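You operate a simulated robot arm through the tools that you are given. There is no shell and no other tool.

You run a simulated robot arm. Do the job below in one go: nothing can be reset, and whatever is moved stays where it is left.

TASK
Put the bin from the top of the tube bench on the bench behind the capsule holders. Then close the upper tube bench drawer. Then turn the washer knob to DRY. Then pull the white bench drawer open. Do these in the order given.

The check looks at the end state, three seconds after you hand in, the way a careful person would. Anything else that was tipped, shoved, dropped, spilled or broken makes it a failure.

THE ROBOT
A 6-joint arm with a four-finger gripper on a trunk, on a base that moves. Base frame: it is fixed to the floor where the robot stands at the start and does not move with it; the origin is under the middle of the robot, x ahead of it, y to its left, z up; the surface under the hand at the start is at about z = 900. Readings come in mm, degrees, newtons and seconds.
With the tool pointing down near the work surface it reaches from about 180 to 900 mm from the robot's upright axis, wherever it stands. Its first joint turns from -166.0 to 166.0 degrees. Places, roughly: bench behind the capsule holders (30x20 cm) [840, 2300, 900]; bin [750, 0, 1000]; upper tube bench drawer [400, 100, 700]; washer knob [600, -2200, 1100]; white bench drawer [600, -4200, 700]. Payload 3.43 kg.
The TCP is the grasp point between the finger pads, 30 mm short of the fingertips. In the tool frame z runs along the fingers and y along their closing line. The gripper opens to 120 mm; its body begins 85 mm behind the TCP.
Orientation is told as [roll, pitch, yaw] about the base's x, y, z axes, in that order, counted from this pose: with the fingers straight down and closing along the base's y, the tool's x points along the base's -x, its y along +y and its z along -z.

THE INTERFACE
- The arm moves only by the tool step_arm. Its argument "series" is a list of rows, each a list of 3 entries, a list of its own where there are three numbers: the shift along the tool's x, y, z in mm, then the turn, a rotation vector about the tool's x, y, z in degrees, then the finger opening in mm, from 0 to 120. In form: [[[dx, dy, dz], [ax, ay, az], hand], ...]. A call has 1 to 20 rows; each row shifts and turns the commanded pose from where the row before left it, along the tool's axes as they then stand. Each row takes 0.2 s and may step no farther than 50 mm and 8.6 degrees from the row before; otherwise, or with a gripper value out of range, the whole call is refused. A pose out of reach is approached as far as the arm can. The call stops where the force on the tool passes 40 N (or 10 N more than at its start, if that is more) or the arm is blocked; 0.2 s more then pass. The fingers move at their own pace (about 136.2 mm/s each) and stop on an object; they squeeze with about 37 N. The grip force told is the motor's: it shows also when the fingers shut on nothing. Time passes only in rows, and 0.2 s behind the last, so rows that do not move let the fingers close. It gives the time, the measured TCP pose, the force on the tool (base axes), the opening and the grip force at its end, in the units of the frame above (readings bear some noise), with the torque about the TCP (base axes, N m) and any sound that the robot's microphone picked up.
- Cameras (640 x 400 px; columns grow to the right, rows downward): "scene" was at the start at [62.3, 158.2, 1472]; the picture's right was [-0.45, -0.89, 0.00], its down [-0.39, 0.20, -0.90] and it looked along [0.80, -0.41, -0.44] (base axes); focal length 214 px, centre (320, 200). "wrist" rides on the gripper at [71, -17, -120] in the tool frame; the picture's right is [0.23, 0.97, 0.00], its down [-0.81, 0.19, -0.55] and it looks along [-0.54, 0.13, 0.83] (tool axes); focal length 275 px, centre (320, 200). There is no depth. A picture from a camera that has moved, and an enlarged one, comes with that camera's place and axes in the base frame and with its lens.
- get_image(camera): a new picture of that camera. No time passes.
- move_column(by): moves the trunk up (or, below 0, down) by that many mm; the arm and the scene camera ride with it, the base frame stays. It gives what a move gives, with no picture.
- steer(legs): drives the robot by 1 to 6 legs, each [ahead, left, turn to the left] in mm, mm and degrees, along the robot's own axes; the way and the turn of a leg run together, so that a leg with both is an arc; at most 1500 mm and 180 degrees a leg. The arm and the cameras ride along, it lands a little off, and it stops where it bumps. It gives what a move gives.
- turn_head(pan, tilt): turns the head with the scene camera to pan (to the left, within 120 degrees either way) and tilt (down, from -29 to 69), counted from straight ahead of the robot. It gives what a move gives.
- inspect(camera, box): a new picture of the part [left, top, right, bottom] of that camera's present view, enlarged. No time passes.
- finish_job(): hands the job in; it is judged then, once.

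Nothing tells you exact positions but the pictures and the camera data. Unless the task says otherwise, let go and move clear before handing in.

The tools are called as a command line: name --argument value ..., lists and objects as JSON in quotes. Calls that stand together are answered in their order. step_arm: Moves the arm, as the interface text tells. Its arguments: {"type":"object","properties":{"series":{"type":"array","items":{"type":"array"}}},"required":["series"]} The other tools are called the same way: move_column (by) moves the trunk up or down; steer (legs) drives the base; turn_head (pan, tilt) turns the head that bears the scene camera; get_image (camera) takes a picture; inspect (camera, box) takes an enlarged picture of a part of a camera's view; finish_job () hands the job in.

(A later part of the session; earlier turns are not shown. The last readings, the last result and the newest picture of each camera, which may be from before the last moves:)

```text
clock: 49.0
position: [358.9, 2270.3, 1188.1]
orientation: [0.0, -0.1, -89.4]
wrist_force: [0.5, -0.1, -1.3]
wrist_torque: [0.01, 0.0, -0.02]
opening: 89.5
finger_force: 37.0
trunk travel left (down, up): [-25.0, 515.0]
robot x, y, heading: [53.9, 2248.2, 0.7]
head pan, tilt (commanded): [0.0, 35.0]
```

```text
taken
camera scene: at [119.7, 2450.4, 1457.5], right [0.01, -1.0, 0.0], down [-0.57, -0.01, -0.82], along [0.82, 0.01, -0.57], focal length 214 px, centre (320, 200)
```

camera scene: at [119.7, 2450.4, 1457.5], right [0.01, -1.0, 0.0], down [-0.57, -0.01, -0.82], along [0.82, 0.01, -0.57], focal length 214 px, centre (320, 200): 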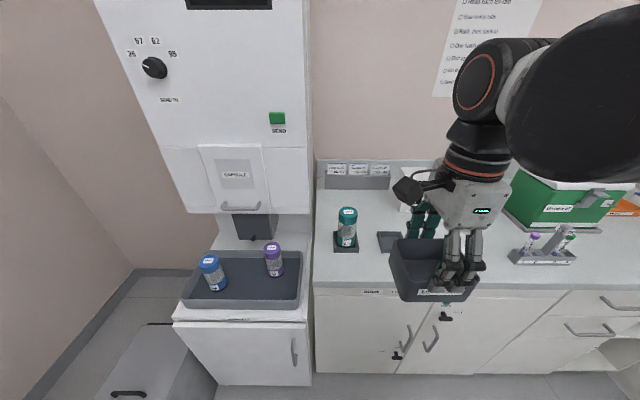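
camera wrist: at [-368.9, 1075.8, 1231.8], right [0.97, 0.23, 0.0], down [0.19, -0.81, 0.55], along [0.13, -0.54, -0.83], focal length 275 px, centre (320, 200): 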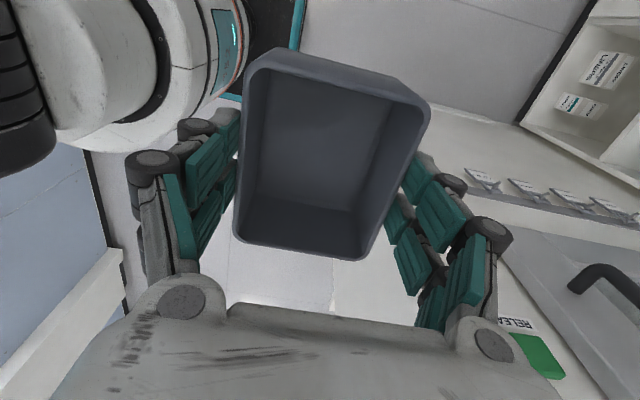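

Clear approach above the holders (bin bottom ≈1117, jar top ≈1058). I extend the arm over the target at this height.

step_arm --series '[[[0, 20, 0], [0, 0, 0], 60], [[1, 38, 0], [0, 0, 0], 60], [[1, 38, 0], [0, 0, 0], 60], [[1, 38, 0], [0, 0, 0], 60], [[1, 38, 0], [0, 0, 0], 60], [[1, 38, 0], [0, 0, 0], 60], [[1, 38, 0], [0, 0, 0], 60], [[1, 38, 0], [0, 0, 0], 60], [[1, 38, 0], [0, 0, 0], 60], [[1, 38, 0], [0, 0, 0], 60], [[1, 38, 0], [0, 0, 0], 60], [[0, 38, 0], [0, 0, 0], 60], [[0, 38, 0], [0, 0, 0], 60], [[0, 0, 0], [0, 0, 0], 60]]'

get_image --camera "scene"

get_image --camera "wrist"

```text
clock: 52.0
position: [832.4, 2283.5, 1186.9]
orientation: [0.0, 0.0, -89.4]
wrist_force: [0.8, 0.2, -0.9]
wrist_torque: [-0.02, 0.06, -0.03]
opening: 89.3
finger_force: 36.5
trunk travel left (down, up): [-25.0, 515.0]
robot x, y, heading: [53.0, 2249.8, 0.9]
head pan, tilt (commanded): [0.0, 35.0]
```

```text
taken
camera scene: at [120.7, 2450.5, 1457.4], right [0.01, -1.0, 0.0], down [-0.57, -0.01, -0.82], along [0.82, 0.01, -0.57], focal length 214 px, centre (320, 200)
```

scene: 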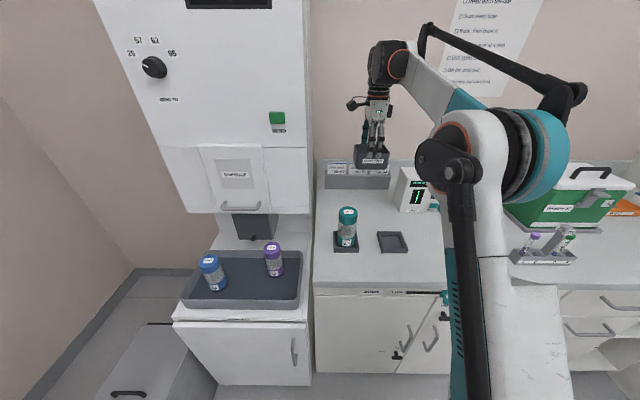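

```text
taken
camera wrist: at [816.1, 2356.5, 1307.0], right [0.97, 0.24, 0.0], down [0.2, -0.81, 0.55], along [0.13, -0.54, -0.83], focal length 275 px, centre (320, 200)
```

wrist: 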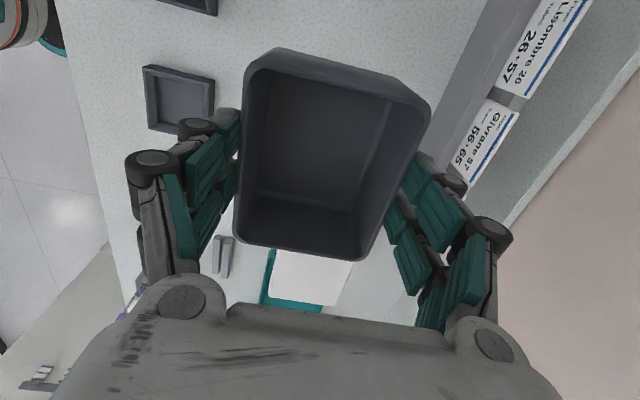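

The hand is over the target, clear of the counter, card box and dispenser. I lower to just above the bench.

step_arm --series '[[[0, 0, 30], [0, 0, 0], 60], [[0, 0, 30], [0, 0, 0], 60], [[0, 0, 30], [0, 0, 0], 60], [[0, 0, 30], [0, 0, 0], 60], [[0, 0, 30], [0, 0, 0], 60], [[0, 0, 30], [0, 0, 0], 60], [[0, 0, 20], [0, 0, 0], 60], [[0, 0, 0], [0, 0, 0], 60]]'

inspect --camera "scene" --box '[310, 100, 450, 270]'

get_image --camera "wrist"

```text
clock: 53.8
position: [833.5, 2283.8, 984.9]
orientation: [0.0, 0.0, -89.4]
wrist_force: [-0.6, 1.0, -1.4]
wrist_torque: [0.02, -0.01, 0.01]
opening: 89.5
finger_force: 36.9
trunk travel left (down, up): [-25.0, 515.0]
robot x, y, heading: [55.3, 2251.6, 0.7]
head pan, tilt (commanded): [0.0, 35.0]
```

```text
2.35 times, centred on (380, 185) of scene
camera zoom: at [120.3, 2450.4, 1457.5], right [0.01, -1.0, 0.0], down [-0.57, -0.01, -0.82], along [0.82, 0.01, -0.57], focal length 505 px, centre (179, 235)
```

zoom: 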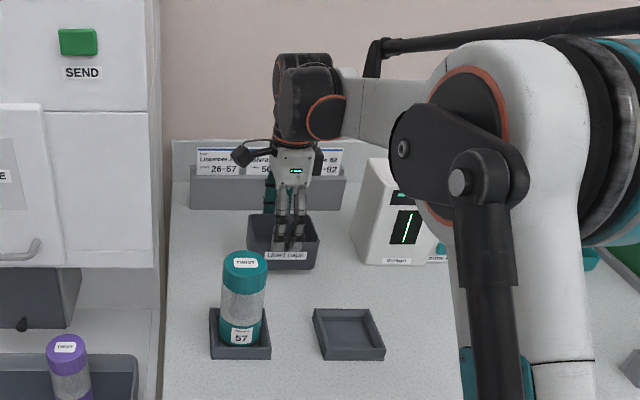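

```text
taken
camera wrist: at [817.8, 2356.9, 1105.1], right [0.97, 0.24, 0.0], down [0.2, -0.81, 0.55], along [0.13, -0.54, -0.83], focal length 275 px, centre (320, 200)
```

wrist: 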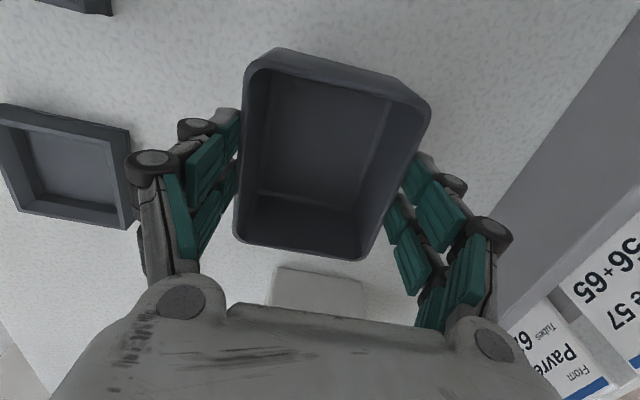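

step_arm --series '[[[0, 0, 3], [0, 0, 0], 60], [[0, 0, 3], [0, 0, 0], 60], [[0, 0, 3], [0, 0, 0], 60], [[0, 0, 0], [0, 0, 0], 60]]'

step_arm --series '[[[0, 0, 2], [0, 0, 0], 60], [[0, 0, 2], [0, 0, 0], 60], [[0, 0, 0], [0, 0, 0], 60]]'

get_image --camera "wrist"

```text
clock: 54.8
position: [834.1, 2285.5, 975.4]
orientation: [-0.1, 0.0, -89.3]
wrist_force: [-0.6, -0.2, -0.8]
wrist_torque: [-0.01, -0.01, 0.02]
opening: 89.3
finger_force: 37.1
trunk travel left (down, up): [-25.0, 515.0]
robot x, y, heading: [52.5, 2245.8, 0.6]
head pan, tilt (commanded): [0.0, 35.0]
```

```text
clock: 55.6
position: [833.9, 2285.2, 973.3]
orientation: [0.0, -0.1, -89.4]
wrist_force: [0.8, 0.1, -1.0]
wrist_torque: [0.02, 0.02, 0.0]
opening: 89.6
finger_force: 37.0
trunk travel left (down, up): [-25.0, 515.0]
robot x, y, heading: [55.6, 2250.7, 0.5]
head pan, tilt (commanded): [0.0, 35.0]
```

```text
taken
camera wrist: at [816.9, 2358.2, 1093.4], right [0.97, 0.24, 0.0], down [0.2, -0.81, 0.55], along [0.13, -0.54, -0.83], focal length 275 px, centre (320, 200)
```

wrist: 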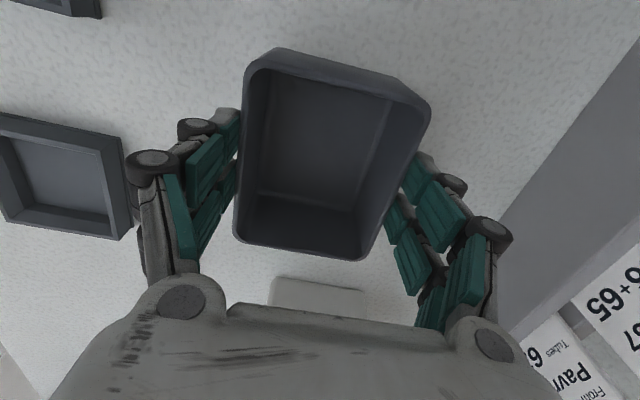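

No contact yet; I continue in small steps.

step_arm --series '[[[0, 0, 2], [0, 0, 0], 60], [[0, 0, 0], [0, 0, 0], 60]]'

step_arm --series '[[[0, 0, 2], [0, 0, 0], 60], [[0, 0, 0], [0, 0, 0], 60]]'

step_arm --series '[[[0, 0, 2], [0, 0, 0], 60], [[0, 0, 0], [0, 0, 0], 60]]'

get_image --camera "wrist"

```text
clock: 56.2
position: [833.9, 2285.7, 970.7]
orientation: [-0.1, -0.1, -89.5]
wrist_force: [0.0, -0.4, -0.8]
wrist_torque: [-0.01, 0.01, 0.01]
opening: 89.4
finger_force: 37.1
trunk travel left (down, up): [-25.0, 515.0]
robot x, y, heading: [56.2, 2251.9, 0.6]
head pan, tilt (commanded): [0.0, 35.0]
```

```text
clock: 56.8
position: [833.9, 2285.9, 970.3]
orientation: [0.1, 0.0, -89.4]
wrist_force: [6.0, 1.0, 13.6]
wrist_torque: [-0.05, 0.23, 0.04]
opening: 89.5
finger_force: 37.1
trunk travel left (down, up): [-25.0, 515.0]
robot x, y, heading: [53.7, 2248.0, 0.7]
head pan, tilt (commanded): [0.0, 35.0]
```

```text
clock: 57.4
position: [832.1, 2286.2, 968.1]
orientation: [0.1, 0.0, -89.4]
wrist_force: [7.6, 0.0, 26.5]
wrist_torque: [0.01, -0.33, 0.03]
opening: 89.5
finger_force: 36.7
trunk travel left (down, up): [-25.0, 515.0]
robot x, y, heading: [53.7, 2252.7, 0.5]
head pan, tilt (commanded): [0.0, 35.0]
```

```text
taken
camera wrist: at [815.4, 2358.2, 1089.3], right [0.97, 0.24, 0.0], down [0.2, -0.81, 0.55], along [0.13, -0.54, -0.83], focal length 275 px, centre (320, 200)
```

wrist: 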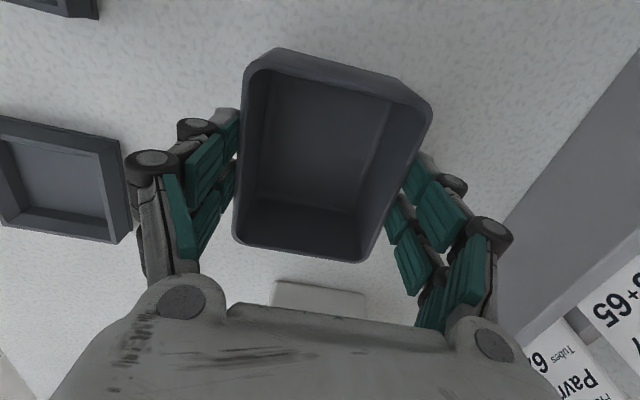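

Contact with the bench is made (upward force 26 N). I back off 3 mm, open the fingers gradually, and then raise the hand.

step_arm --series '[[[0, 0, -2], [0, 0, 0], 60], [[0, 0, -1], [0, 0, 0], 60], [[0, 0, 0], [0, 0, 0], 92], [[0, 0, 0], [0, 0, 0], 100], [[0, 0, 0], [0, 0, 0], 110], [[0, 0, 0], [0, 0, 0], 120], [[0, 0, 0], [0, 0, 0], 120]]'

get_image --camera "wrist"

```text
clock: 59.0
position: [833.2, 2285.3, 971.3]
orientation: [0.0, 0.0, -89.4]
wrist_force: [0.5, -0.4, 0.3]
wrist_torque: [-0.01, 0.02, 0.03]
opening: 120.2
finger_force: 0.0
trunk travel left (down, up): [-25.0, 515.0]
robot x, y, heading: [54.3, 2252.8, 0.4]
head pan, tilt (commanded): [0.0, 35.0]
```

```text
taken
camera wrist: at [816.5, 2357.9, 1091.8], right [0.97, 0.24, 0.0], down [0.2, -0.81, 0.55], along [0.13, -0.54, -0.83], focal length 275 px, centre (320, 200)
```

wrist: 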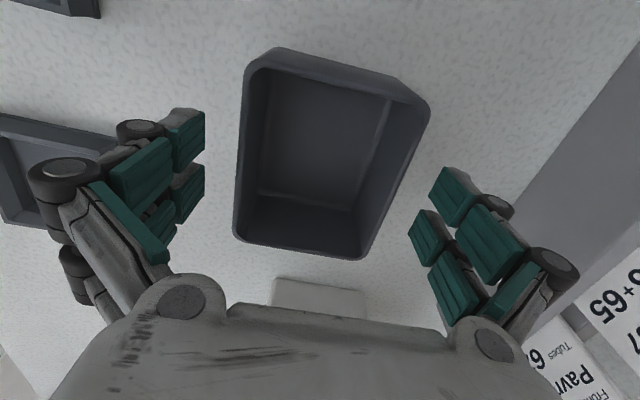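

Released; I raise the hand straight up and retract, then verify.

step_arm --series '[[[0, 0, -20], [0, 0, 0], 120], [[0, 0, -40], [0, 0, 0], 120], [[0, 0, -40], [0, 0, 0], 120], [[0, 0, -40], [0, 0, 0], 120], [[0, 0, -40], [0, 0, 0], 120], [[0, 0, -40], [0, 0, 0], 120], [[0, -40, 0], [0, 0, 0], 120], [[0, -40, 0], [0, 0, 0], 120], [[0, -40, 0], [0, 0, 0], 120], [[0, -40, 0], [0, 0, 0], 120], [[0, -40, 0], [0, 0, 0], 120], [[0, -40, 0], [0, 0, 0], 120], [[0, -40, 0], [0, 0, 0], 120], [[0, -40, 0], [0, 0, 0], 120], [[0, -40, 0], [0, 0, 0], 120], [[0, -40, 0], [0, 0, 0], 120], [[0, -40, 0], [0, 0, 0], 120], [[0, -40, 0], [0, 0, 0], 120], [[0, -40, 0], [0, 0, 0], 120], [[0, 0, 0], [0, 0, 0], 120]]'

get_image --camera "scene"

inspect --camera "scene" --box '[310, 100, 450, 270]'

```text
clock: 63.2
position: [311.8, 2280.0, 1191.9]
orientation: [0.0, -0.1, -89.4]
wrist_force: [-0.8, -0.5, -0.6]
wrist_torque: [0.04, -0.05, -0.01]
opening: 120.1
finger_force: 0.1
trunk travel left (down, up): [-25.0, 515.0]
robot x, y, heading: [52.6, 2251.3, 0.7]
head pan, tilt (commanded): [0.0, 35.0]
```

```text
taken
camera scene: at [118.9, 2450.3, 1457.6], right [0.01, -1.0, 0.0], down [-0.57, -0.01, -0.82], along [0.82, 0.01, -0.57], focal length 214 px, centre (320, 200)
```

scene: 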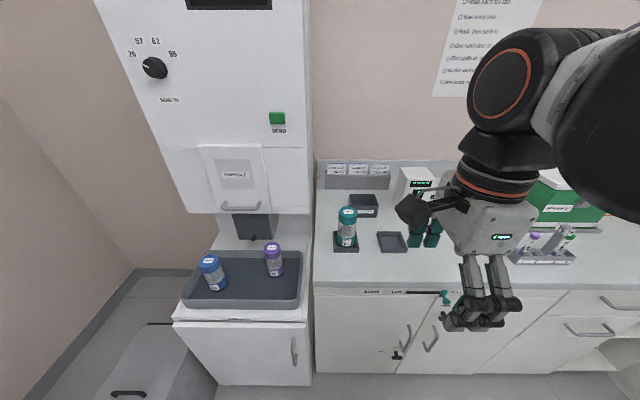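

```text
2.35 times, centred on (380, 185) of scene
camera zoom: at [118.9, 2450.3, 1457.6], right [0.01, -1.0, 0.0], down [-0.57, -0.01, -0.82], along [0.82, 0.01, -0.57], focal length 505 px, centre (179, 235)
```

zoom: 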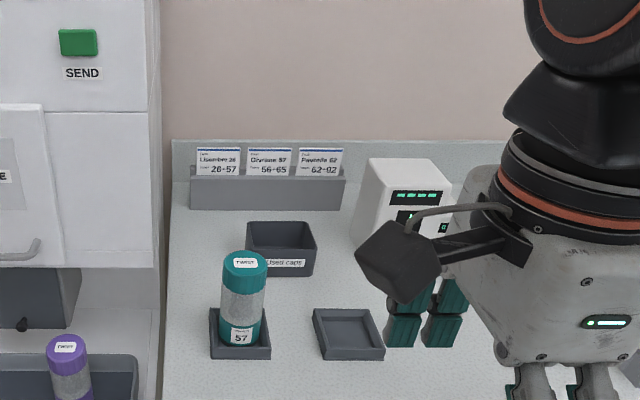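

The bin stands upright behind the capsule holders. Now I drive back the same way to the tube bench, stopping farther from it (x≈−350) to close the drawer.

steer --legs '[[-703, -1255, -0.6], [-40, -990, 0], [320, 0, 0]]'

turn_head --pan -10 --tilt 40

get_image --camera "scene"

```text
clock: 76.7
position: [-62.1, 63.2, 1191.5]
orientation: [0.0, -0.1, -86.8]
wrist_force: [0.0, 0.5, 0.5]
wrist_torque: [-0.01, -0.01, 0.0]
opening: 119.8
finger_force: 0.1
trunk travel left (down, up): [-25.0, 515.0]
robot x, y, heading: [-322.0, 23.5, 3.4]
head pan, tilt (commanded): [0.0, 35.0]
```

```text
clock: 77.5
position: [-63.3, 63.6, 1192.1]
orientation: [0.1, 0.0, -86.8]
wrist_force: [0.2, -0.8, 1.1]
wrist_torque: [0.01, 0.01, 0.0]
opening: 119.9
finger_force: 0.0
trunk travel left (down, up): [-25.0, 515.0]
robot x, y, heading: [-317.1, 20.2, 3.2]
head pan, tilt (commanded): [-10.0, 40.0]
```

```text
taken
camera scene: at [-266.9, 209.6, 1450.0], right [-0.12, -0.99, 0.0], down [-0.64, 0.08, -0.77], along [0.76, -0.09, -0.64], focal length 214 px, centre (320, 200)
```

scene: 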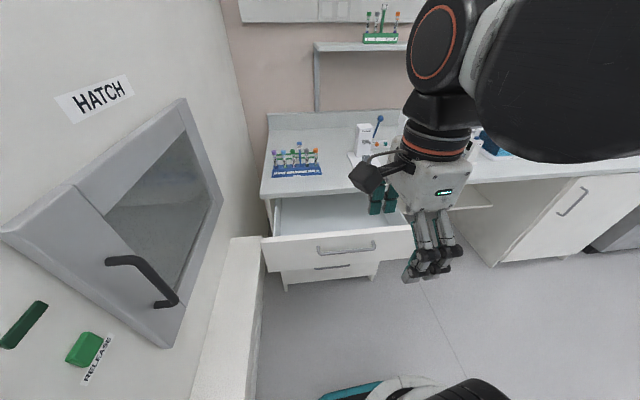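

I'm back in front of the tube bench (heading 3°). I zoom in on the drawers to see which is open and by how much.

inspect --camera "scene" --box '[250, 180, 430, 300]'

get_image --camera "wrist"

```text
3.33 times, centred on (340, 240) of scene
camera zoom: at [-266.9, 209.6, 1450.0], right [-0.12, -0.99, 0.0], down [-0.64, 0.08, -0.77], along [0.76, -0.09, -0.64], focal length 715 px, centre (253, 67)
```

zoom: 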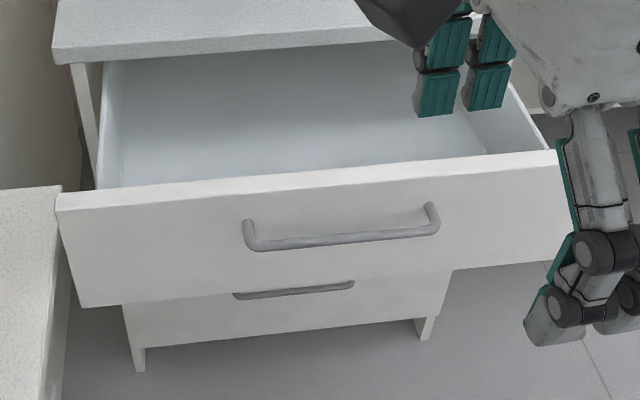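

```text
taken
camera wrist: at [-83.4, 134.6, 1311.8], right [0.96, 0.28, 0.0], down [0.24, -0.8, 0.55], along [0.16, -0.53, -0.83], focal length 275 px, centre (320, 200)
```

wrist: 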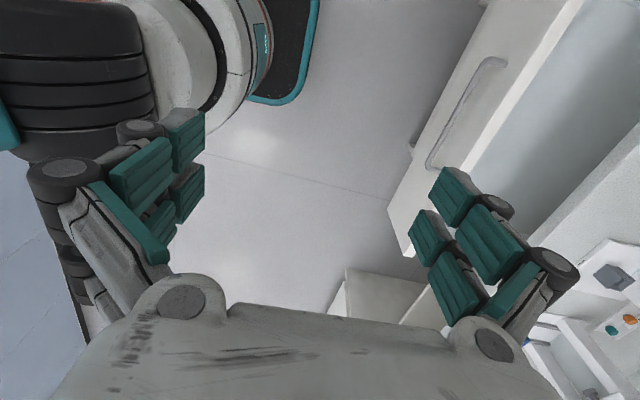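

The upper drawer is open about 180 mm (panel x≈236, z 663–860, y −247…357, handle at z≈795); the lower one is closed. I'll close my fingers, turn the tool to yaw 0 and tilt it forward 60°, then push the panel below the handle.

step_arm --series '[[[0, 40, 0], [0, 0, 0], 60], [[0, 40, 0], [0, 0, 0], 20], [[0, 40, 0], [0, 0, 0], 0], [[0, 30, 0], [0, 0, 0], 0], [[0, 0, 0], [0, 0, -7.9], 0], [[0, 0, 0], [0, 0, -7.9], 0], [[0, 0, 0], [0, 0, -7.9], 0], [[0, 0, 0], [0, 0, -7.9], 0], [[0, 0, 0], [0, 0, -7.9], 0], [[0, 0, 0], [0, 0, -7.9], 0], [[0, 0, 0], [0, 0, -7.9], 0], [[0, 0, 0], [0, 0, -7.9], 0], [[0, 0, 0], [0, 0, -7.9], 0], [[0, 0, 0], [0, 0, -7.9], 0], [[0, 0, 0], [0, 0, -7.8], 0], [[0, 0, 0], [0, 0, 0], 0]]'

step_arm --series '[[[0, 0, 0], [0, -8.57, 0], 0], [[0, 0, 0], [0, -8.57, 0], 0], [[0, 0, 0], [0, -8.57, 0], 0], [[0, 0, 0], [0, -8.57, 0], 0], [[0, 0, 0], [0, -8.57, 0], 0], [[0, 0, 0], [0, -8.57, 0], 0], [[0, 0, 0], [0, -8.57, 0], 0], [[0, 0, 0], [0, 0, 0], 0]]'

get_image --camera "scene"

get_image --camera "wrist"

```text
clock: 80.9
position: [86.1, 72.2, 1191.2]
orientation: [0.0, 0.0, 0.2]
wrist_force: [-0.6, -0.2, 0.5]
wrist_torque: [-0.01, -0.02, 0.02]
opening: 0.0
finger_force: 33.6
trunk travel left (down, up): [-25.0, 515.0]
robot x, y, heading: [-320.0, 20.5, 3.1]
head pan, tilt (commanded): [-10.0, 40.0]
```

```text
clock: 82.7
position: [84.2, 71.7, 1192.3]
orientation: [0.0, -60.2, 0.0]
wrist_force: [0.2, 0.0, 0.3]
wrist_torque: [0.04, -0.04, 0.03]
opening: 0.1
finger_force: 33.7
trunk travel left (down, up): [-25.0, 515.0]
robot x, y, heading: [-325.1, 22.6, 3.2]
head pan, tilt (commanded): [-10.0, 40.0]
```

```text
taken
camera scene: at [-267.2, 209.4, 1450.0], right [-0.12, -0.99, 0.0], down [-0.64, 0.08, -0.77], along [0.76, -0.09, -0.64], focal length 214 px, centre (320, 200)
```

scene: 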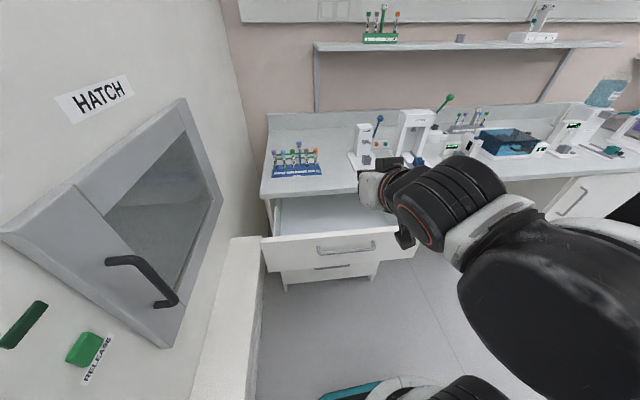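

```text
taken
camera wrist: at [-53.8, 55.5, 1189.6], right [-0.12, 0.97, -0.2], down [-0.08, 0.19, 0.98], along [0.99, 0.13, 0.05], focal length 275 px, centre (320, 200)
```

wrist: 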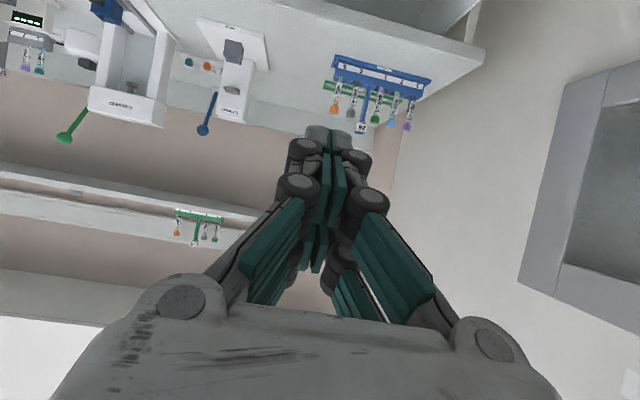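

step_arm --series '[[[39, -1.7, 22.5], [0, 0, 0], 0], [[39, -1.7, 22.5], [0, 0, 0], 0], [[39, -1.7, 22.5], [0, 0, 0], 0], [[39, -1.7, 22.5], [0, 0, 0], 0], [[39, -1.7, 22.5], [0, 0, 0], 0], [[0, 0, 0], [0, 0, 0], 0]]'

get_image --camera "scene"

get_image --camera "wrist"

```text
clock: 84.1
position: [104.7, 68.6, 974.1]
orientation: [0.0, -60.1, 0.0]
wrist_force: [-0.7, -0.9, 0.5]
wrist_torque: [0.01, -0.01, 0.0]
opening: 0.2
finger_force: 33.6
trunk travel left (down, up): [-25.0, 515.0]
robot x, y, heading: [-320.4, 21.4, 3.2]
head pan, tilt (commanded): [-10.0, 40.0]
```

```text
taken
camera scene: at [-268.2, 209.2, 1450.1], right [-0.12, -0.99, 0.0], down [-0.64, 0.08, -0.77], along [0.76, -0.09, -0.64], focal length 214 px, centre (320, 200)
```

scene: 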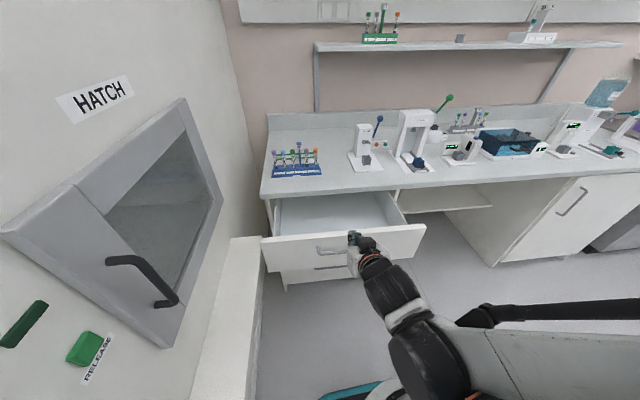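

```text
taken
camera wrist: at [-33.6, 52.7, 971.9], right [-0.12, 0.97, -0.2], down [-0.07, 0.19, 0.98], along [0.99, 0.13, 0.05], focal length 275 px, centre (320, 200)
```

wrist: 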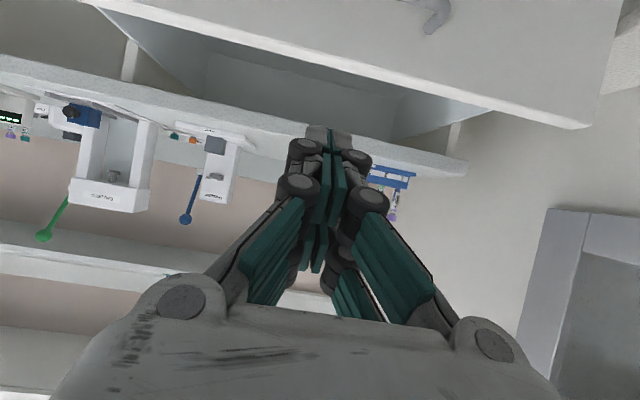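

The panel's right end is confirmed at y≈−247, x≈230. I continue down to z≈740 in front of the panel, below the handle.

step_arm --series '[[[39, -1.7, 22.5], [0, 0, 0], 0], [[39, -1.7, 22.5], [0, 0, 0], 0], [[39, -1.7, 22.5], [0, 0, 0], 0], [[39, -1.7, 22.5], [0, 0, 0], 0], [[39, -1.7, 22.5], [0, 0, 0], 0], [[0, 0, 0], [0, 0, 0], 0]]'

get_image --camera "scene"

get_image --camera "wrist"

```text
clock: 85.5
position: [111.2, 69.4, 961.6]
orientation: [0.0, -59.9, 0.1]
wrist_force: [-0.6, 0.4, -0.4]
wrist_torque: [0.01, 0.01, 0.01]
opening: 0.0
finger_force: 33.1
out of reach, approached as far as the arm can: row 1, 2, 3, 4, 5
trunk travel left (down, up): [-25.0, 515.0]
robot x, y, heading: [-319.4, 25.4, 3.3]
head pan, tilt (commanded): [-10.0, 40.0]
```

```text
taken
camera scene: at [-266.0, 217.0, 1450.6], right [-0.03, -1.0, 0.0], down [-0.64, 0.02, -0.77], along [0.77, -0.02, -0.64], focal length 214 px, centre (320, 200)
```

scene: 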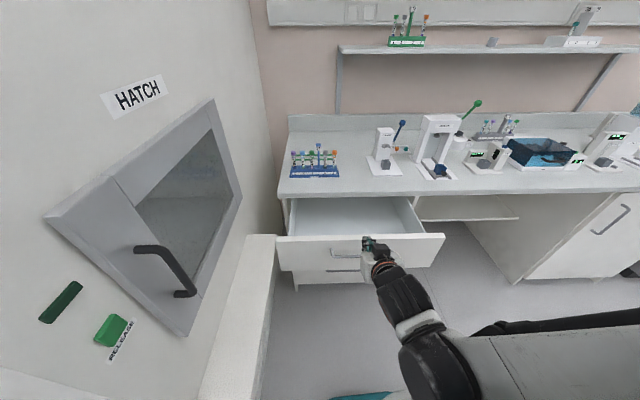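

```text
taken
camera wrist: at [-27.3, 53.9, 961.3], right [-0.12, 0.97, -0.2], down [-0.07, 0.19, 0.98], along [0.99, 0.13, 0.05], focal length 275 px, centre (320, 200)
```

wrist: 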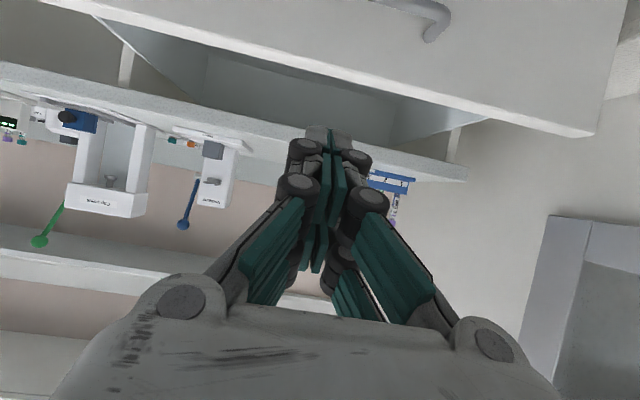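

That low pose is out of reach while standing this close (arm too folded; it also nudged the head). I'll lift a little, back the robot up about 150 mm, and try with a longer reach.

step_arm --series '[[[-39, 0, -22.5], [0, 0, 0], 0], [[0, 0, 0], [0, 0, 0], 0]]'

```text
clock: 86.1
position: [91.7, 64.8, 1003.0]
orientation: [-0.1, -60.0, 0.1]
wrist_force: [0.2, 0.1, 0.1]
wrist_torque: [-0.01, -0.01, -0.02]
opening: 0.3
finger_force: 33.9
trunk travel left (down, up): [-25.0, 515.0]
robot x, y, heading: [-321.1, 18.2, 3.0]
head pan, tilt (commanded): [-10.0, 40.0]
```

steer --legs '[[-160, 0, -3]]'

turn_head --pan 0 --tilt 40

step_arm --series '[[[-20, 0, 34.6], [0, 0, 0], 0], [[-20, 0, 34.6], [0, 0, 0], 0], [[-20, 0, 34.6], [0, 0, 0], 0], [[-20, 0, 34.6], [0, 0, 0], 0], [[0, 0, 0], [0, 0, 0], 0]]'

get_image --camera "scene"

```text
clock: 87.5
position: [-64.1, 37.7, 1004.6]
orientation: [-0.1, -60.0, -3.0]
wrist_force: [0.2, -0.4, -0.3]
wrist_torque: [0.04, -0.01, 0.01]
opening: 0.0
finger_force: 33.5
trunk travel left (down, up): [-25.0, 515.0]
robot x, y, heading: [-479.9, 19.1, 0.4]
head pan, tilt (commanded): [-10.0, 40.0]
```

```text
clock: 88.2
position: [-64.0, 37.8, 1004.7]
orientation: [0.1, -59.9, -3.0]
wrist_force: [-0.5, -0.2, -0.3]
wrist_torque: [0.02, -0.02, 0.0]
opening: 0.0
finger_force: 33.5
trunk travel left (down, up): [-25.0, 515.0]
robot x, y, heading: [-476.8, 16.4, 0.3]
head pan, tilt (commanded): [0.0, 40.0]
```

```text
clock: 89.4
position: [99.1, 29.2, 1004.6]
orientation: [0.0, -60.0, -3.0]
wrist_force: [0.3, 0.4, -0.1]
wrist_torque: [0.02, 0.05, 0.03]
opening: 0.0
finger_force: 33.6
trunk travel left (down, up): [-25.0, 515.0]
robot x, y, heading: [-479.9, 16.6, 0.0]
head pan, tilt (commanded): [0.0, 40.0]
```

```text
taken
camera scene: at [-413.1, 216.5, 1449.9], right [0.0, -1.0, 0.0], down [-0.64, 0.0, -0.77], along [0.77, 0.0, -0.64], focal length 214 px, centre (320, 200)
```

scene: 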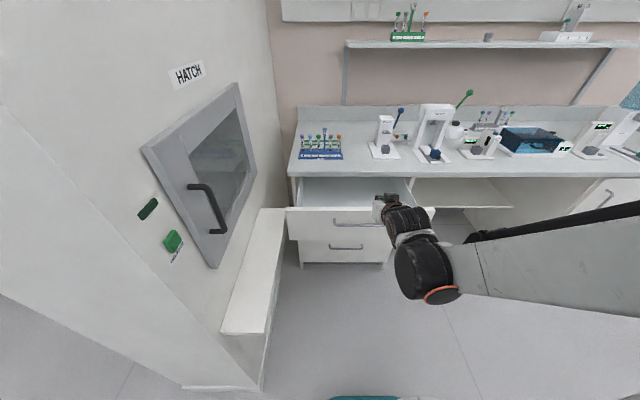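

step_arm --series '[[[39, 4, 22.5], [0, 0, 0], 0], [[39, 4, 22.5], [0, 0, 0], 0], [[39, 4, 22.5], [0, 0, 0], 0], [[39, 4, 22.5], [0, 0, 0], 0], [[39, 4, 22.5], [0, 0, 0], 0], [[39, 4, 22.5], [0, 0, 0], 0], [[0, 0, 0], [0, 0, 0], 0]]'

get_image --camera "scene"

get_image --camera "wrist"

```text
clock: 91.0
position: [179.7, 64.1, 886.1]
orientation: [-0.1, -59.9, -2.9]
wrist_force: [0.4, -0.3, -0.8]
wrist_torque: [0.0, 0.0, -0.01]
opening: 0.2
finger_force: 33.4
out of reach, approached as far as the arm can: row 2, 3, 4, 5, 6
trunk travel left (down, up): [-25.0, 515.0]
robot x, y, heading: [-478.6, 16.8, 0.2]
head pan, tilt (commanded): [0.0, 40.0]
```

```text
taken
camera scene: at [-413.1, 216.7, 1449.9], right [0.0, -1.0, 0.0], down [-0.64, 0.0, -0.77], along [0.77, 0.0, -0.64], focal length 214 px, centre (320, 200)
```

scene: 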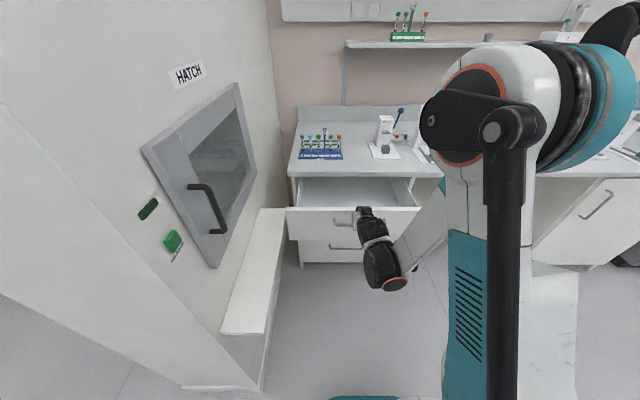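

```text
taken
camera wrist: at [39.9, 56.6, 885.1], right [-0.06, 0.98, -0.2], down [-0.06, 0.2, 0.98], along [1.0, 0.08, 0.05], focal length 275 px, centre (320, 200)
```

wrist: 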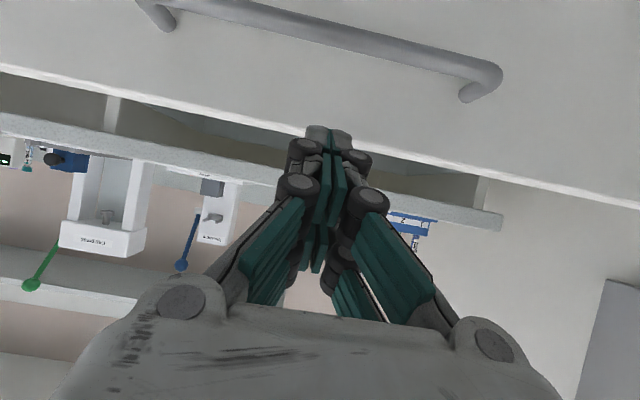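

The arm's wrist limits how low it can go at this tilt. I'll pull back, reduce the tilt to 40° (still keeps the hand body clear of the bench edge), and lower again.

step_arm --series '[[[20, 0, -34.6], [0, 0, 0], 0], [[20, 0, -34.6], [0, 0, 0], 0], [[0, 0, 0], [0, 6.67, 0], 0], [[0, 0, 0], [0, 6.67, 0], 0], [[0, 0, 0], [0, 6.67, 0], 0], [[0, 0, 0], [0, 0, 0], 0]]'

move_column --by -25

```text
clock: 92.4
position: [116.5, 72.7, 921.4]
orientation: [-0.1, -39.9, -3.1]
wrist_force: [0.1, 0.5, 0.1]
wrist_torque: [-0.01, -0.02, -0.01]
opening: 0.0
finger_force: 33.3
out of reach, approached as far as the arm can: row 1, 2
trunk travel left (down, up): [-25.0, 515.0]
robot x, y, heading: [-477.2, 19.1, 0.1]
head pan, tilt (commanded): [0.0, 40.0]
```

```text
clock: 93.1
position: [116.6, 71.9, 895.0]
orientation: [0.0, -40.0, -2.9]
wrist_force: [0.6, 0.9, 0.3]
wrist_torque: [0.0, -0.02, 0.0]
opening: 0.1
finger_force: 33.3
trunk travel left (down, up): [0.0, 540.0]
robot x, y, heading: [-477.4, 15.9, 0.1]
head pan, tilt (commanded): [0.0, 40.0]
```

step_arm --series '[[[25.7, -4, 30.6], [0, 0, 0], 0], [[25.7, -4, 30.6], [0, 0, 0], 0], [[25.7, -4, 30.6], [0, 0, 0], 0], [[25.7, -4, 30.6], [0, 0, 0], 0], [[0, 0, 0], [0, 0, 0], 0]]'

get_image --camera "wrist"

get_image --camera "scene"

```text
clock: 94.3
position: [150.7, 61.5, 778.7]
orientation: [0.1, -39.8, -3.0]
wrist_force: [-0.2, 0.7, 0.5]
wrist_torque: [0.01, -0.01, 0.02]
opening: 0.2
finger_force: 33.8
out of reach, approached as far as the arm can: row 3, 4
trunk travel left (down, up): [0.0, 540.0]
robot x, y, heading: [-479.1, 16.5, 0.2]
head pan, tilt (commanded): [0.0, 40.0]
```

```text
taken
camera wrist: at [18.3, 52.1, 825.9], right [-0.13, 0.98, -0.15], down [0.28, 0.18, 0.94], along [0.95, 0.08, -0.3], focal length 275 px, centre (320, 200)
```

wrist: 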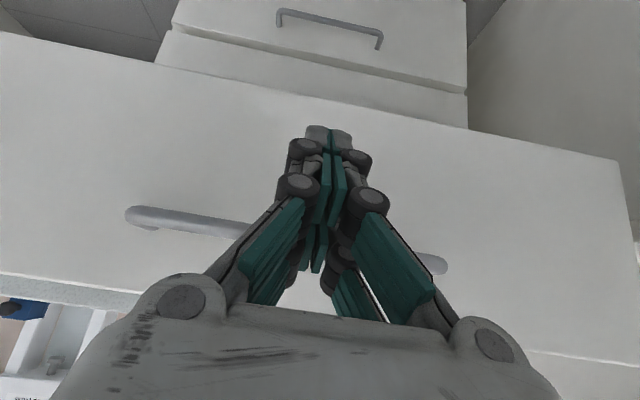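

```text
taken
camera scene: at [-413.2, 216.5, 1424.9], right [0.0, -1.0, 0.0], down [-0.64, 0.0, -0.77], along [0.77, 0.0, -0.64], focal length 214 px, centre (320, 200)
```

scene: 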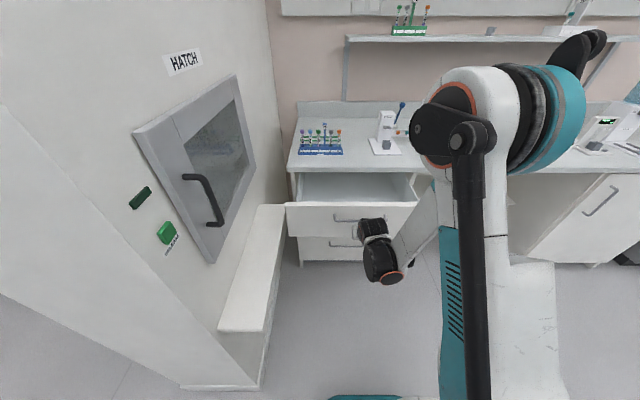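

The fingertips are in front of the panel but the handle would interfere here. I shift sideways to y≈−125, past the handle's end, where I can push on the bare panel.

step_arm --series '[[[0, -37, 0], [0, 0, 0], 0], [[0, -37, 0], [0, 0, 0], 0], [[0, -37, 0], [0, 0, 0], 0], [[0, -37, 0], [0, 0, 0], 0], [[0, -37, 0], [0, 0, 0], 0], [[0, 0, 0], [0, 0, 0], 0]]'

get_image --camera "wrist"

get_image --camera "scene"

```text
clock: 95.7
position: [141.9, -123.8, 782.5]
orientation: [0.0, -40.0, -3.0]
wrist_force: [0.0, 0.7, 0.6]
wrist_torque: [0.0, 0.01, 0.02]
opening: 0.2
finger_force: 33.2
out of reach, approached as far as the arm can: row 1
trunk travel left (down, up): [0.0, 540.0]
robot x, y, heading: [-479.4, 15.7, 0.4]
head pan, tilt (commanded): [0.0, 40.0]
```

```text
taken
camera wrist: at [9.3, -133.5, 828.5], right [-0.13, 0.98, -0.15], down [0.28, 0.18, 0.94], along [0.95, 0.08, -0.29], focal length 275 px, centre (320, 200)
```

wrist: 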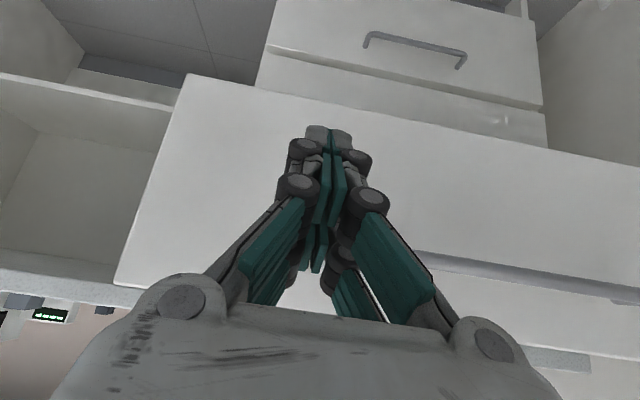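

```text
taken
camera scene: at [-413.6, 216.1, 1425.0], right [0.0, -1.0, 0.0], down [-0.64, 0.0, -0.77], along [0.77, 0.0, -0.64], focal length 214 px, centre (320, 200)
```

scene: 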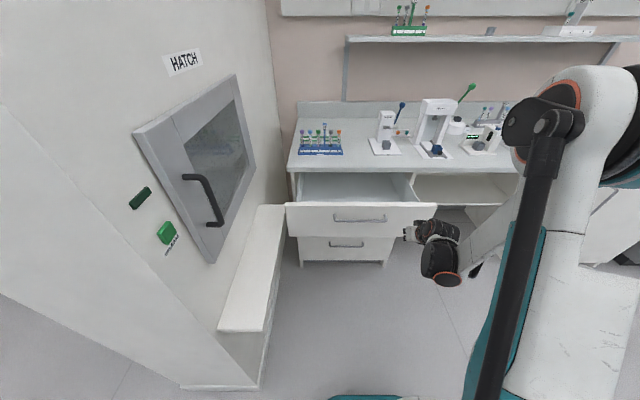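

I push forward slowly against the bare right part of the panel.

step_arm --series '[[[-15, 1, 19], [0, 0, 0], 0], [[-15, 1, 19], [0, 0, 0], 0], [[-8, 1, 9], [0, 0, 0], 0], [[-8, 1, 9], [0, 0, 0], 0], [[-8, 1, 9], [0, 0, 0], 0], [[-8, 1, 9], [0, 0, 0], 0], [[0, 0, 0], [0, 0, 0], 0]]'

get_image --camera "scene"

get_image --camera "wrist"

```text
clock: 97.3
position: [237.6, -124.3, 766.9]
orientation: [0.0, -40.1, -2.9]
wrist_force: [0.2, 0.1, -0.1]
wrist_torque: [0.04, 0.0, 0.01]
opening: 0.1
finger_force: 34.0
trunk travel left (down, up): [0.0, 540.0]
robot x, y, heading: [-477.8, 18.2, 0.2]
head pan, tilt (commanded): [0.0, 40.0]
```

```text
taken
camera scene: at [-413.4, 216.4, 1424.9], right [0.0, -1.0, 0.0], down [-0.64, 0.0, -0.77], along [0.77, 0.0, -0.64], focal length 214 px, centre (320, 200)
```

scene: 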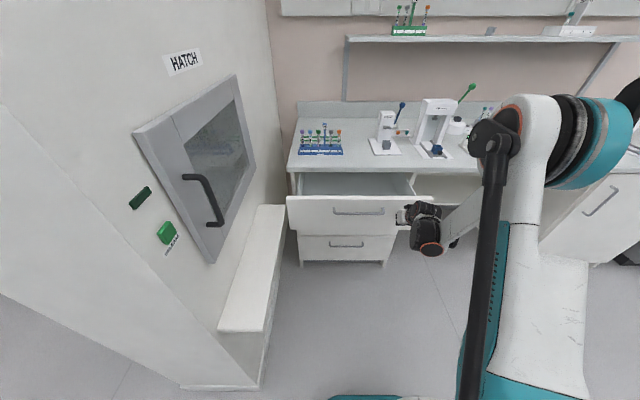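

```text
taken
camera wrist: at [105.8, -132.9, 813.3], right [-0.13, 0.98, -0.15], down [0.28, 0.18, 0.94], along [0.95, 0.08, -0.29], focal length 275 px, centre (320, 200)
```

wrist: 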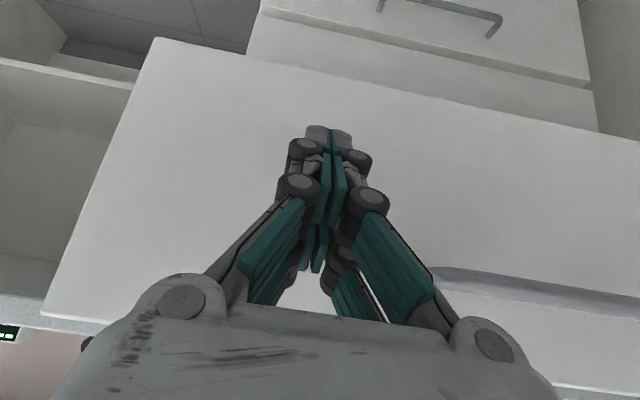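

The drawer is moving with very little resistance. I keep pushing at a slow pace.

step_arm --series '[[[-8, 0.8, 11], [0, 0, 0], 0], [[-8, 0.8, 11], [0, 0, 0], 0], [[-8, 0.8, 11], [0, 0, 0], 0], [[-8, 0.8, 11], [0, 0, 0], 0], [[-8, 0.8, 11], [0, 0, 0], 0], [[-8, 0.8, 11], [0, 0, 0], 0], [[0, 0, 0], [0, 0, 0], 0]]'

get_image --camera "scene"

get_image --camera "wrist"

```text
clock: 98.9
position: [317.3, -123.5, 746.6]
orientation: [0.0, -40.1, -2.9]
wrist_force: [-0.1, -0.1, 0.1]
wrist_torque: [0.03, -0.02, 0.01]
opening: 0.0
finger_force: 33.3
trunk travel left (down, up): [0.0, 540.0]
robot x, y, heading: [-479.9, 19.6, 0.2]
head pan, tilt (commanded): [0.0, 40.0]
```

```text
taken
camera scene: at [-413.3, 216.5, 1424.9], right [0.0, -1.0, 0.0], down [-0.64, 0.0, -0.77], along [0.77, 0.0, -0.64], focal length 214 px, centre (320, 200)
```

scene: 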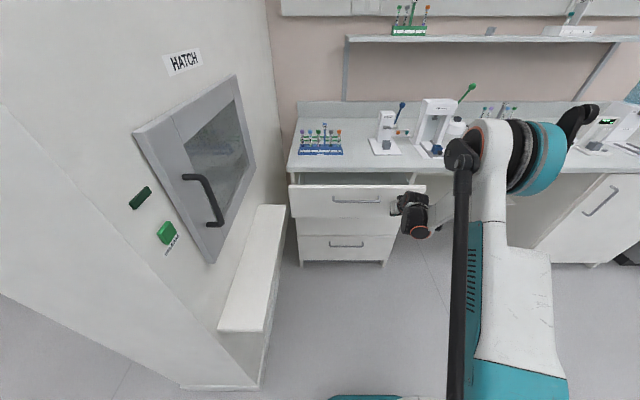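

```text
taken
camera wrist: at [185.1, -131.2, 793.2], right [-0.13, 0.98, -0.15], down [0.28, 0.18, 0.94], along [0.95, 0.08, -0.29], focal length 275 px, centre (320, 200)
```

wrist: 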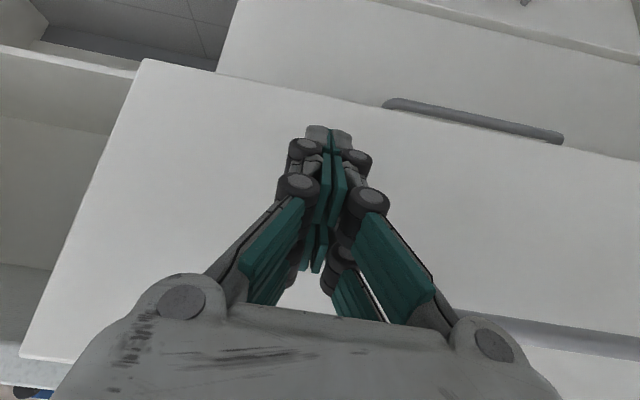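

step_arm --series '[[[-8.5, 0.8, 10], [0, 0, 0], 0], [[-8.5, 0.8, 10], [0, 0, 0], 0], [[-8.5, 0.8, 10], [0, 0, 0], 0], [[-8.5, 0.8, 10], [0, 0, 0], 0], [[0, 0, 0], [0, 0, 0], 0]]'

get_image --camera "wrist"

inspect --camera "scene" --box '[280, 140, 460, 280]'

```text
clock: 100.1
position: [370.8, -123.7, 736.7]
orientation: [0.0, -40.0, -3.0]
wrist_force: [-0.1, 0.6, 0.1]
wrist_torque: [0.01, 0.02, -0.02]
opening: 0.0
finger_force: 33.5
trunk travel left (down, up): [0.0, 540.0]
robot x, y, heading: [-480.2, 15.9, 0.4]
head pan, tilt (commanded): [0.0, 40.0]
```

```text
taken
camera wrist: at [238.2, -131.7, 782.9], right [-0.13, 0.98, -0.15], down [0.28, 0.18, 0.94], along [0.95, 0.08, -0.29], focal length 275 px, centre (320, 200)
```

wrist: 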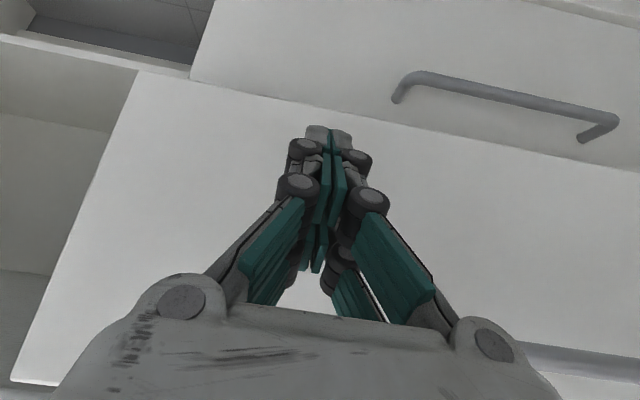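

```text
2.86 times, centred on (370, 210) of scene
camera zoom: at [-413.3, 216.4, 1424.9], right [0.0, -1.0, 0.0], down [-0.64, 0.0, -0.77], along [0.77, 0.0, -0.64], focal length 613 px, centre (177, 171)
```

zoom: 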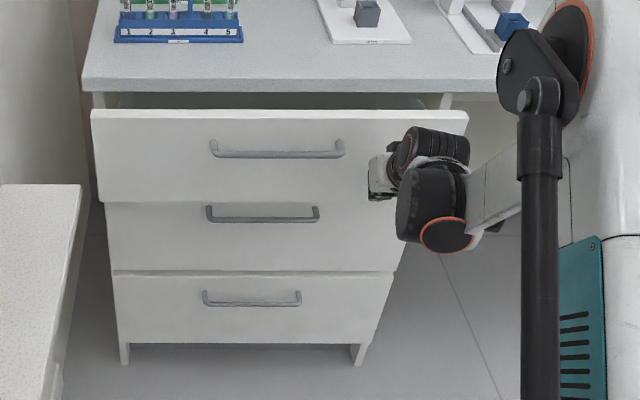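

step_arm --series '[[[-3.5, 0.3, 4], [0, 0, 0], 0], [[-3.5, 0.3, 4], [0, 0, 0], 0], [[-3.5, 0.3, 4], [0, 0, 0], 0], [[-3.5, 0.3, 4], [0, 0, 0], 0], [[0, 0, 0], [0, 0, 0], 0]]'

inspect --camera "scene" --box '[280, 140, 460, 280]'

```text
clock: 101.3
position: [389.2, -123.6, 734.2]
orientation: [0.0, -40.0, -3.1]
wrist_force: [0.3, 0.6, 0.1]
wrist_torque: [0.05, -0.03, 0.0]
opening: 0.1
finger_force: 33.5
trunk travel left (down, up): [0.0, 540.0]
robot x, y, heading: [-481.1, 18.7, 0.2]
head pan, tilt (commanded): [0.0, 40.0]
```

```text
2.86 times, centred on (370, 210) of scene
camera zoom: at [-413.5, 216.4, 1424.9], right [0.0, -1.0, 0.0], down [-0.64, 0.0, -0.77], along [0.77, 0.0, -0.64], focal length 613 px, centre (177, 171)
```

zoom: 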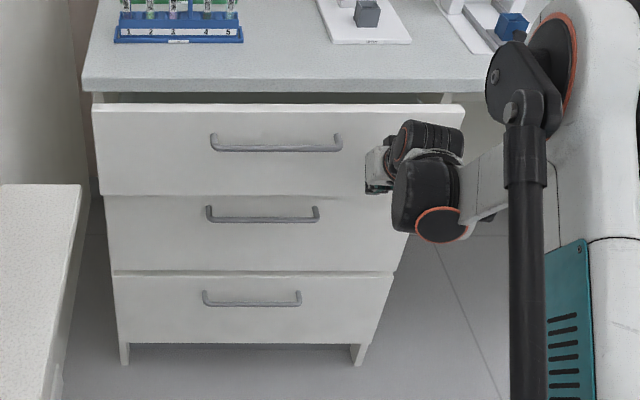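

step_arm --series '[[[-3.5, 0.3, 4], [0, 0, 0], 0], [[-3.5, 0.3, 4], [0, 0, 0], 0], [[-3.5, 0.3, 4], [0, 0, 0], 0], [[-3.5, 0.3, 4], [0, 0, 0], 0], [[0, 0, 0], [0, 0, 0], 0]]'

inspect --camera "scene" --box '[280, 140, 460, 280]'

get_image --camera "wrist"

```text
clock: 102.5
position: [412.5, -122.4, 731.5]
orientation: [0.0, -40.0, -3.0]
wrist_force: [-0.3, -0.2, 0.4]
wrist_torque: [-0.02, -0.03, -0.04]
opening: 0.0
finger_force: 33.3
trunk travel left (down, up): [0.0, 540.0]
robot x, y, heading: [-475.0, 17.1, 0.1]
head pan, tilt (commanded): [0.0, 40.0]
```

```text
2.86 times, centred on (370, 210) of scene
camera zoom: at [-413.5, 216.4, 1424.9], right [0.0, -1.0, 0.0], down [-0.64, 0.0, -0.77], along [0.77, 0.0, -0.64], focal length 613 px, centre (177, 171)
```

zoom: 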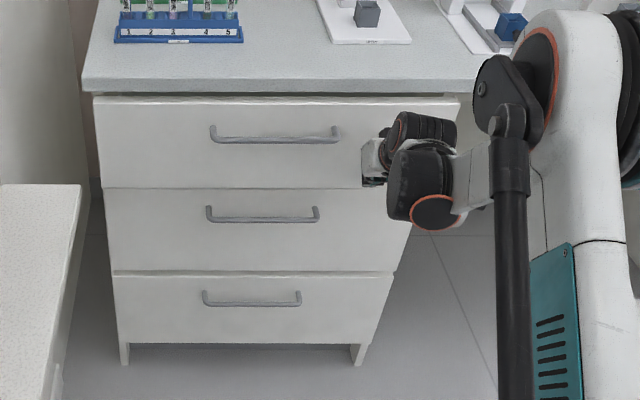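

```text
taken
camera wrist: at [280.1, -131.2, 778.2], right [-0.13, 0.98, -0.15], down [0.28, 0.18, 0.94], along [0.95, 0.08, -0.29], focal length 275 px, centre (320, 200)
```

wrist: 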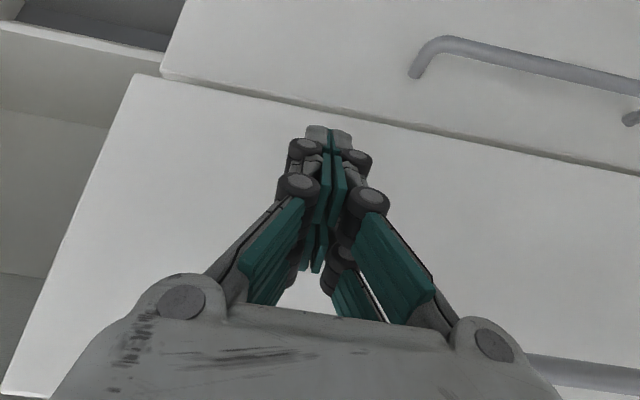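

step_arm --series '[[[-2.8, 0.2, 3.2], [0, 0, 0], 0], [[-2.8, 0.2, 3.2], [0, 0, 0], 0], [[-2.8, 0.2, 3.2], [0, 0, 0], 0], [[-2.8, 0.2, 3.2], [0, 0, 0], 0], [[0, 0, 0], [0, 0, 0], 0]]'

inspect --camera "scene" --box '[280, 140, 460, 280]'

```text
clock: 103.7
position: [429.0, -121.6, 730.4]
orientation: [0.0, -40.0, -2.9]
wrist_force: [-0.8, -0.6, 0.1]
wrist_torque: [0.0, 0.0, -0.01]
opening: 0.0
finger_force: 33.0
trunk travel left (down, up): [0.0, 540.0]
robot x, y, heading: [-478.6, 13.7, 0.5]
head pan, tilt (commanded): [0.0, 40.0]
```

```text
2.86 times, centred on (370, 210) of scene
camera zoom: at [-413.5, 216.4, 1424.9], right [0.0, -1.0, 0.0], down [-0.64, 0.0, -0.77], along [0.77, 0.0, -0.64], focal length 613 px, centre (177, 171)
```

zoom: 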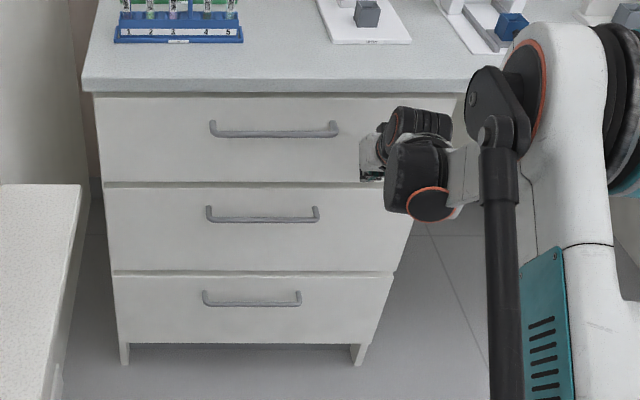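

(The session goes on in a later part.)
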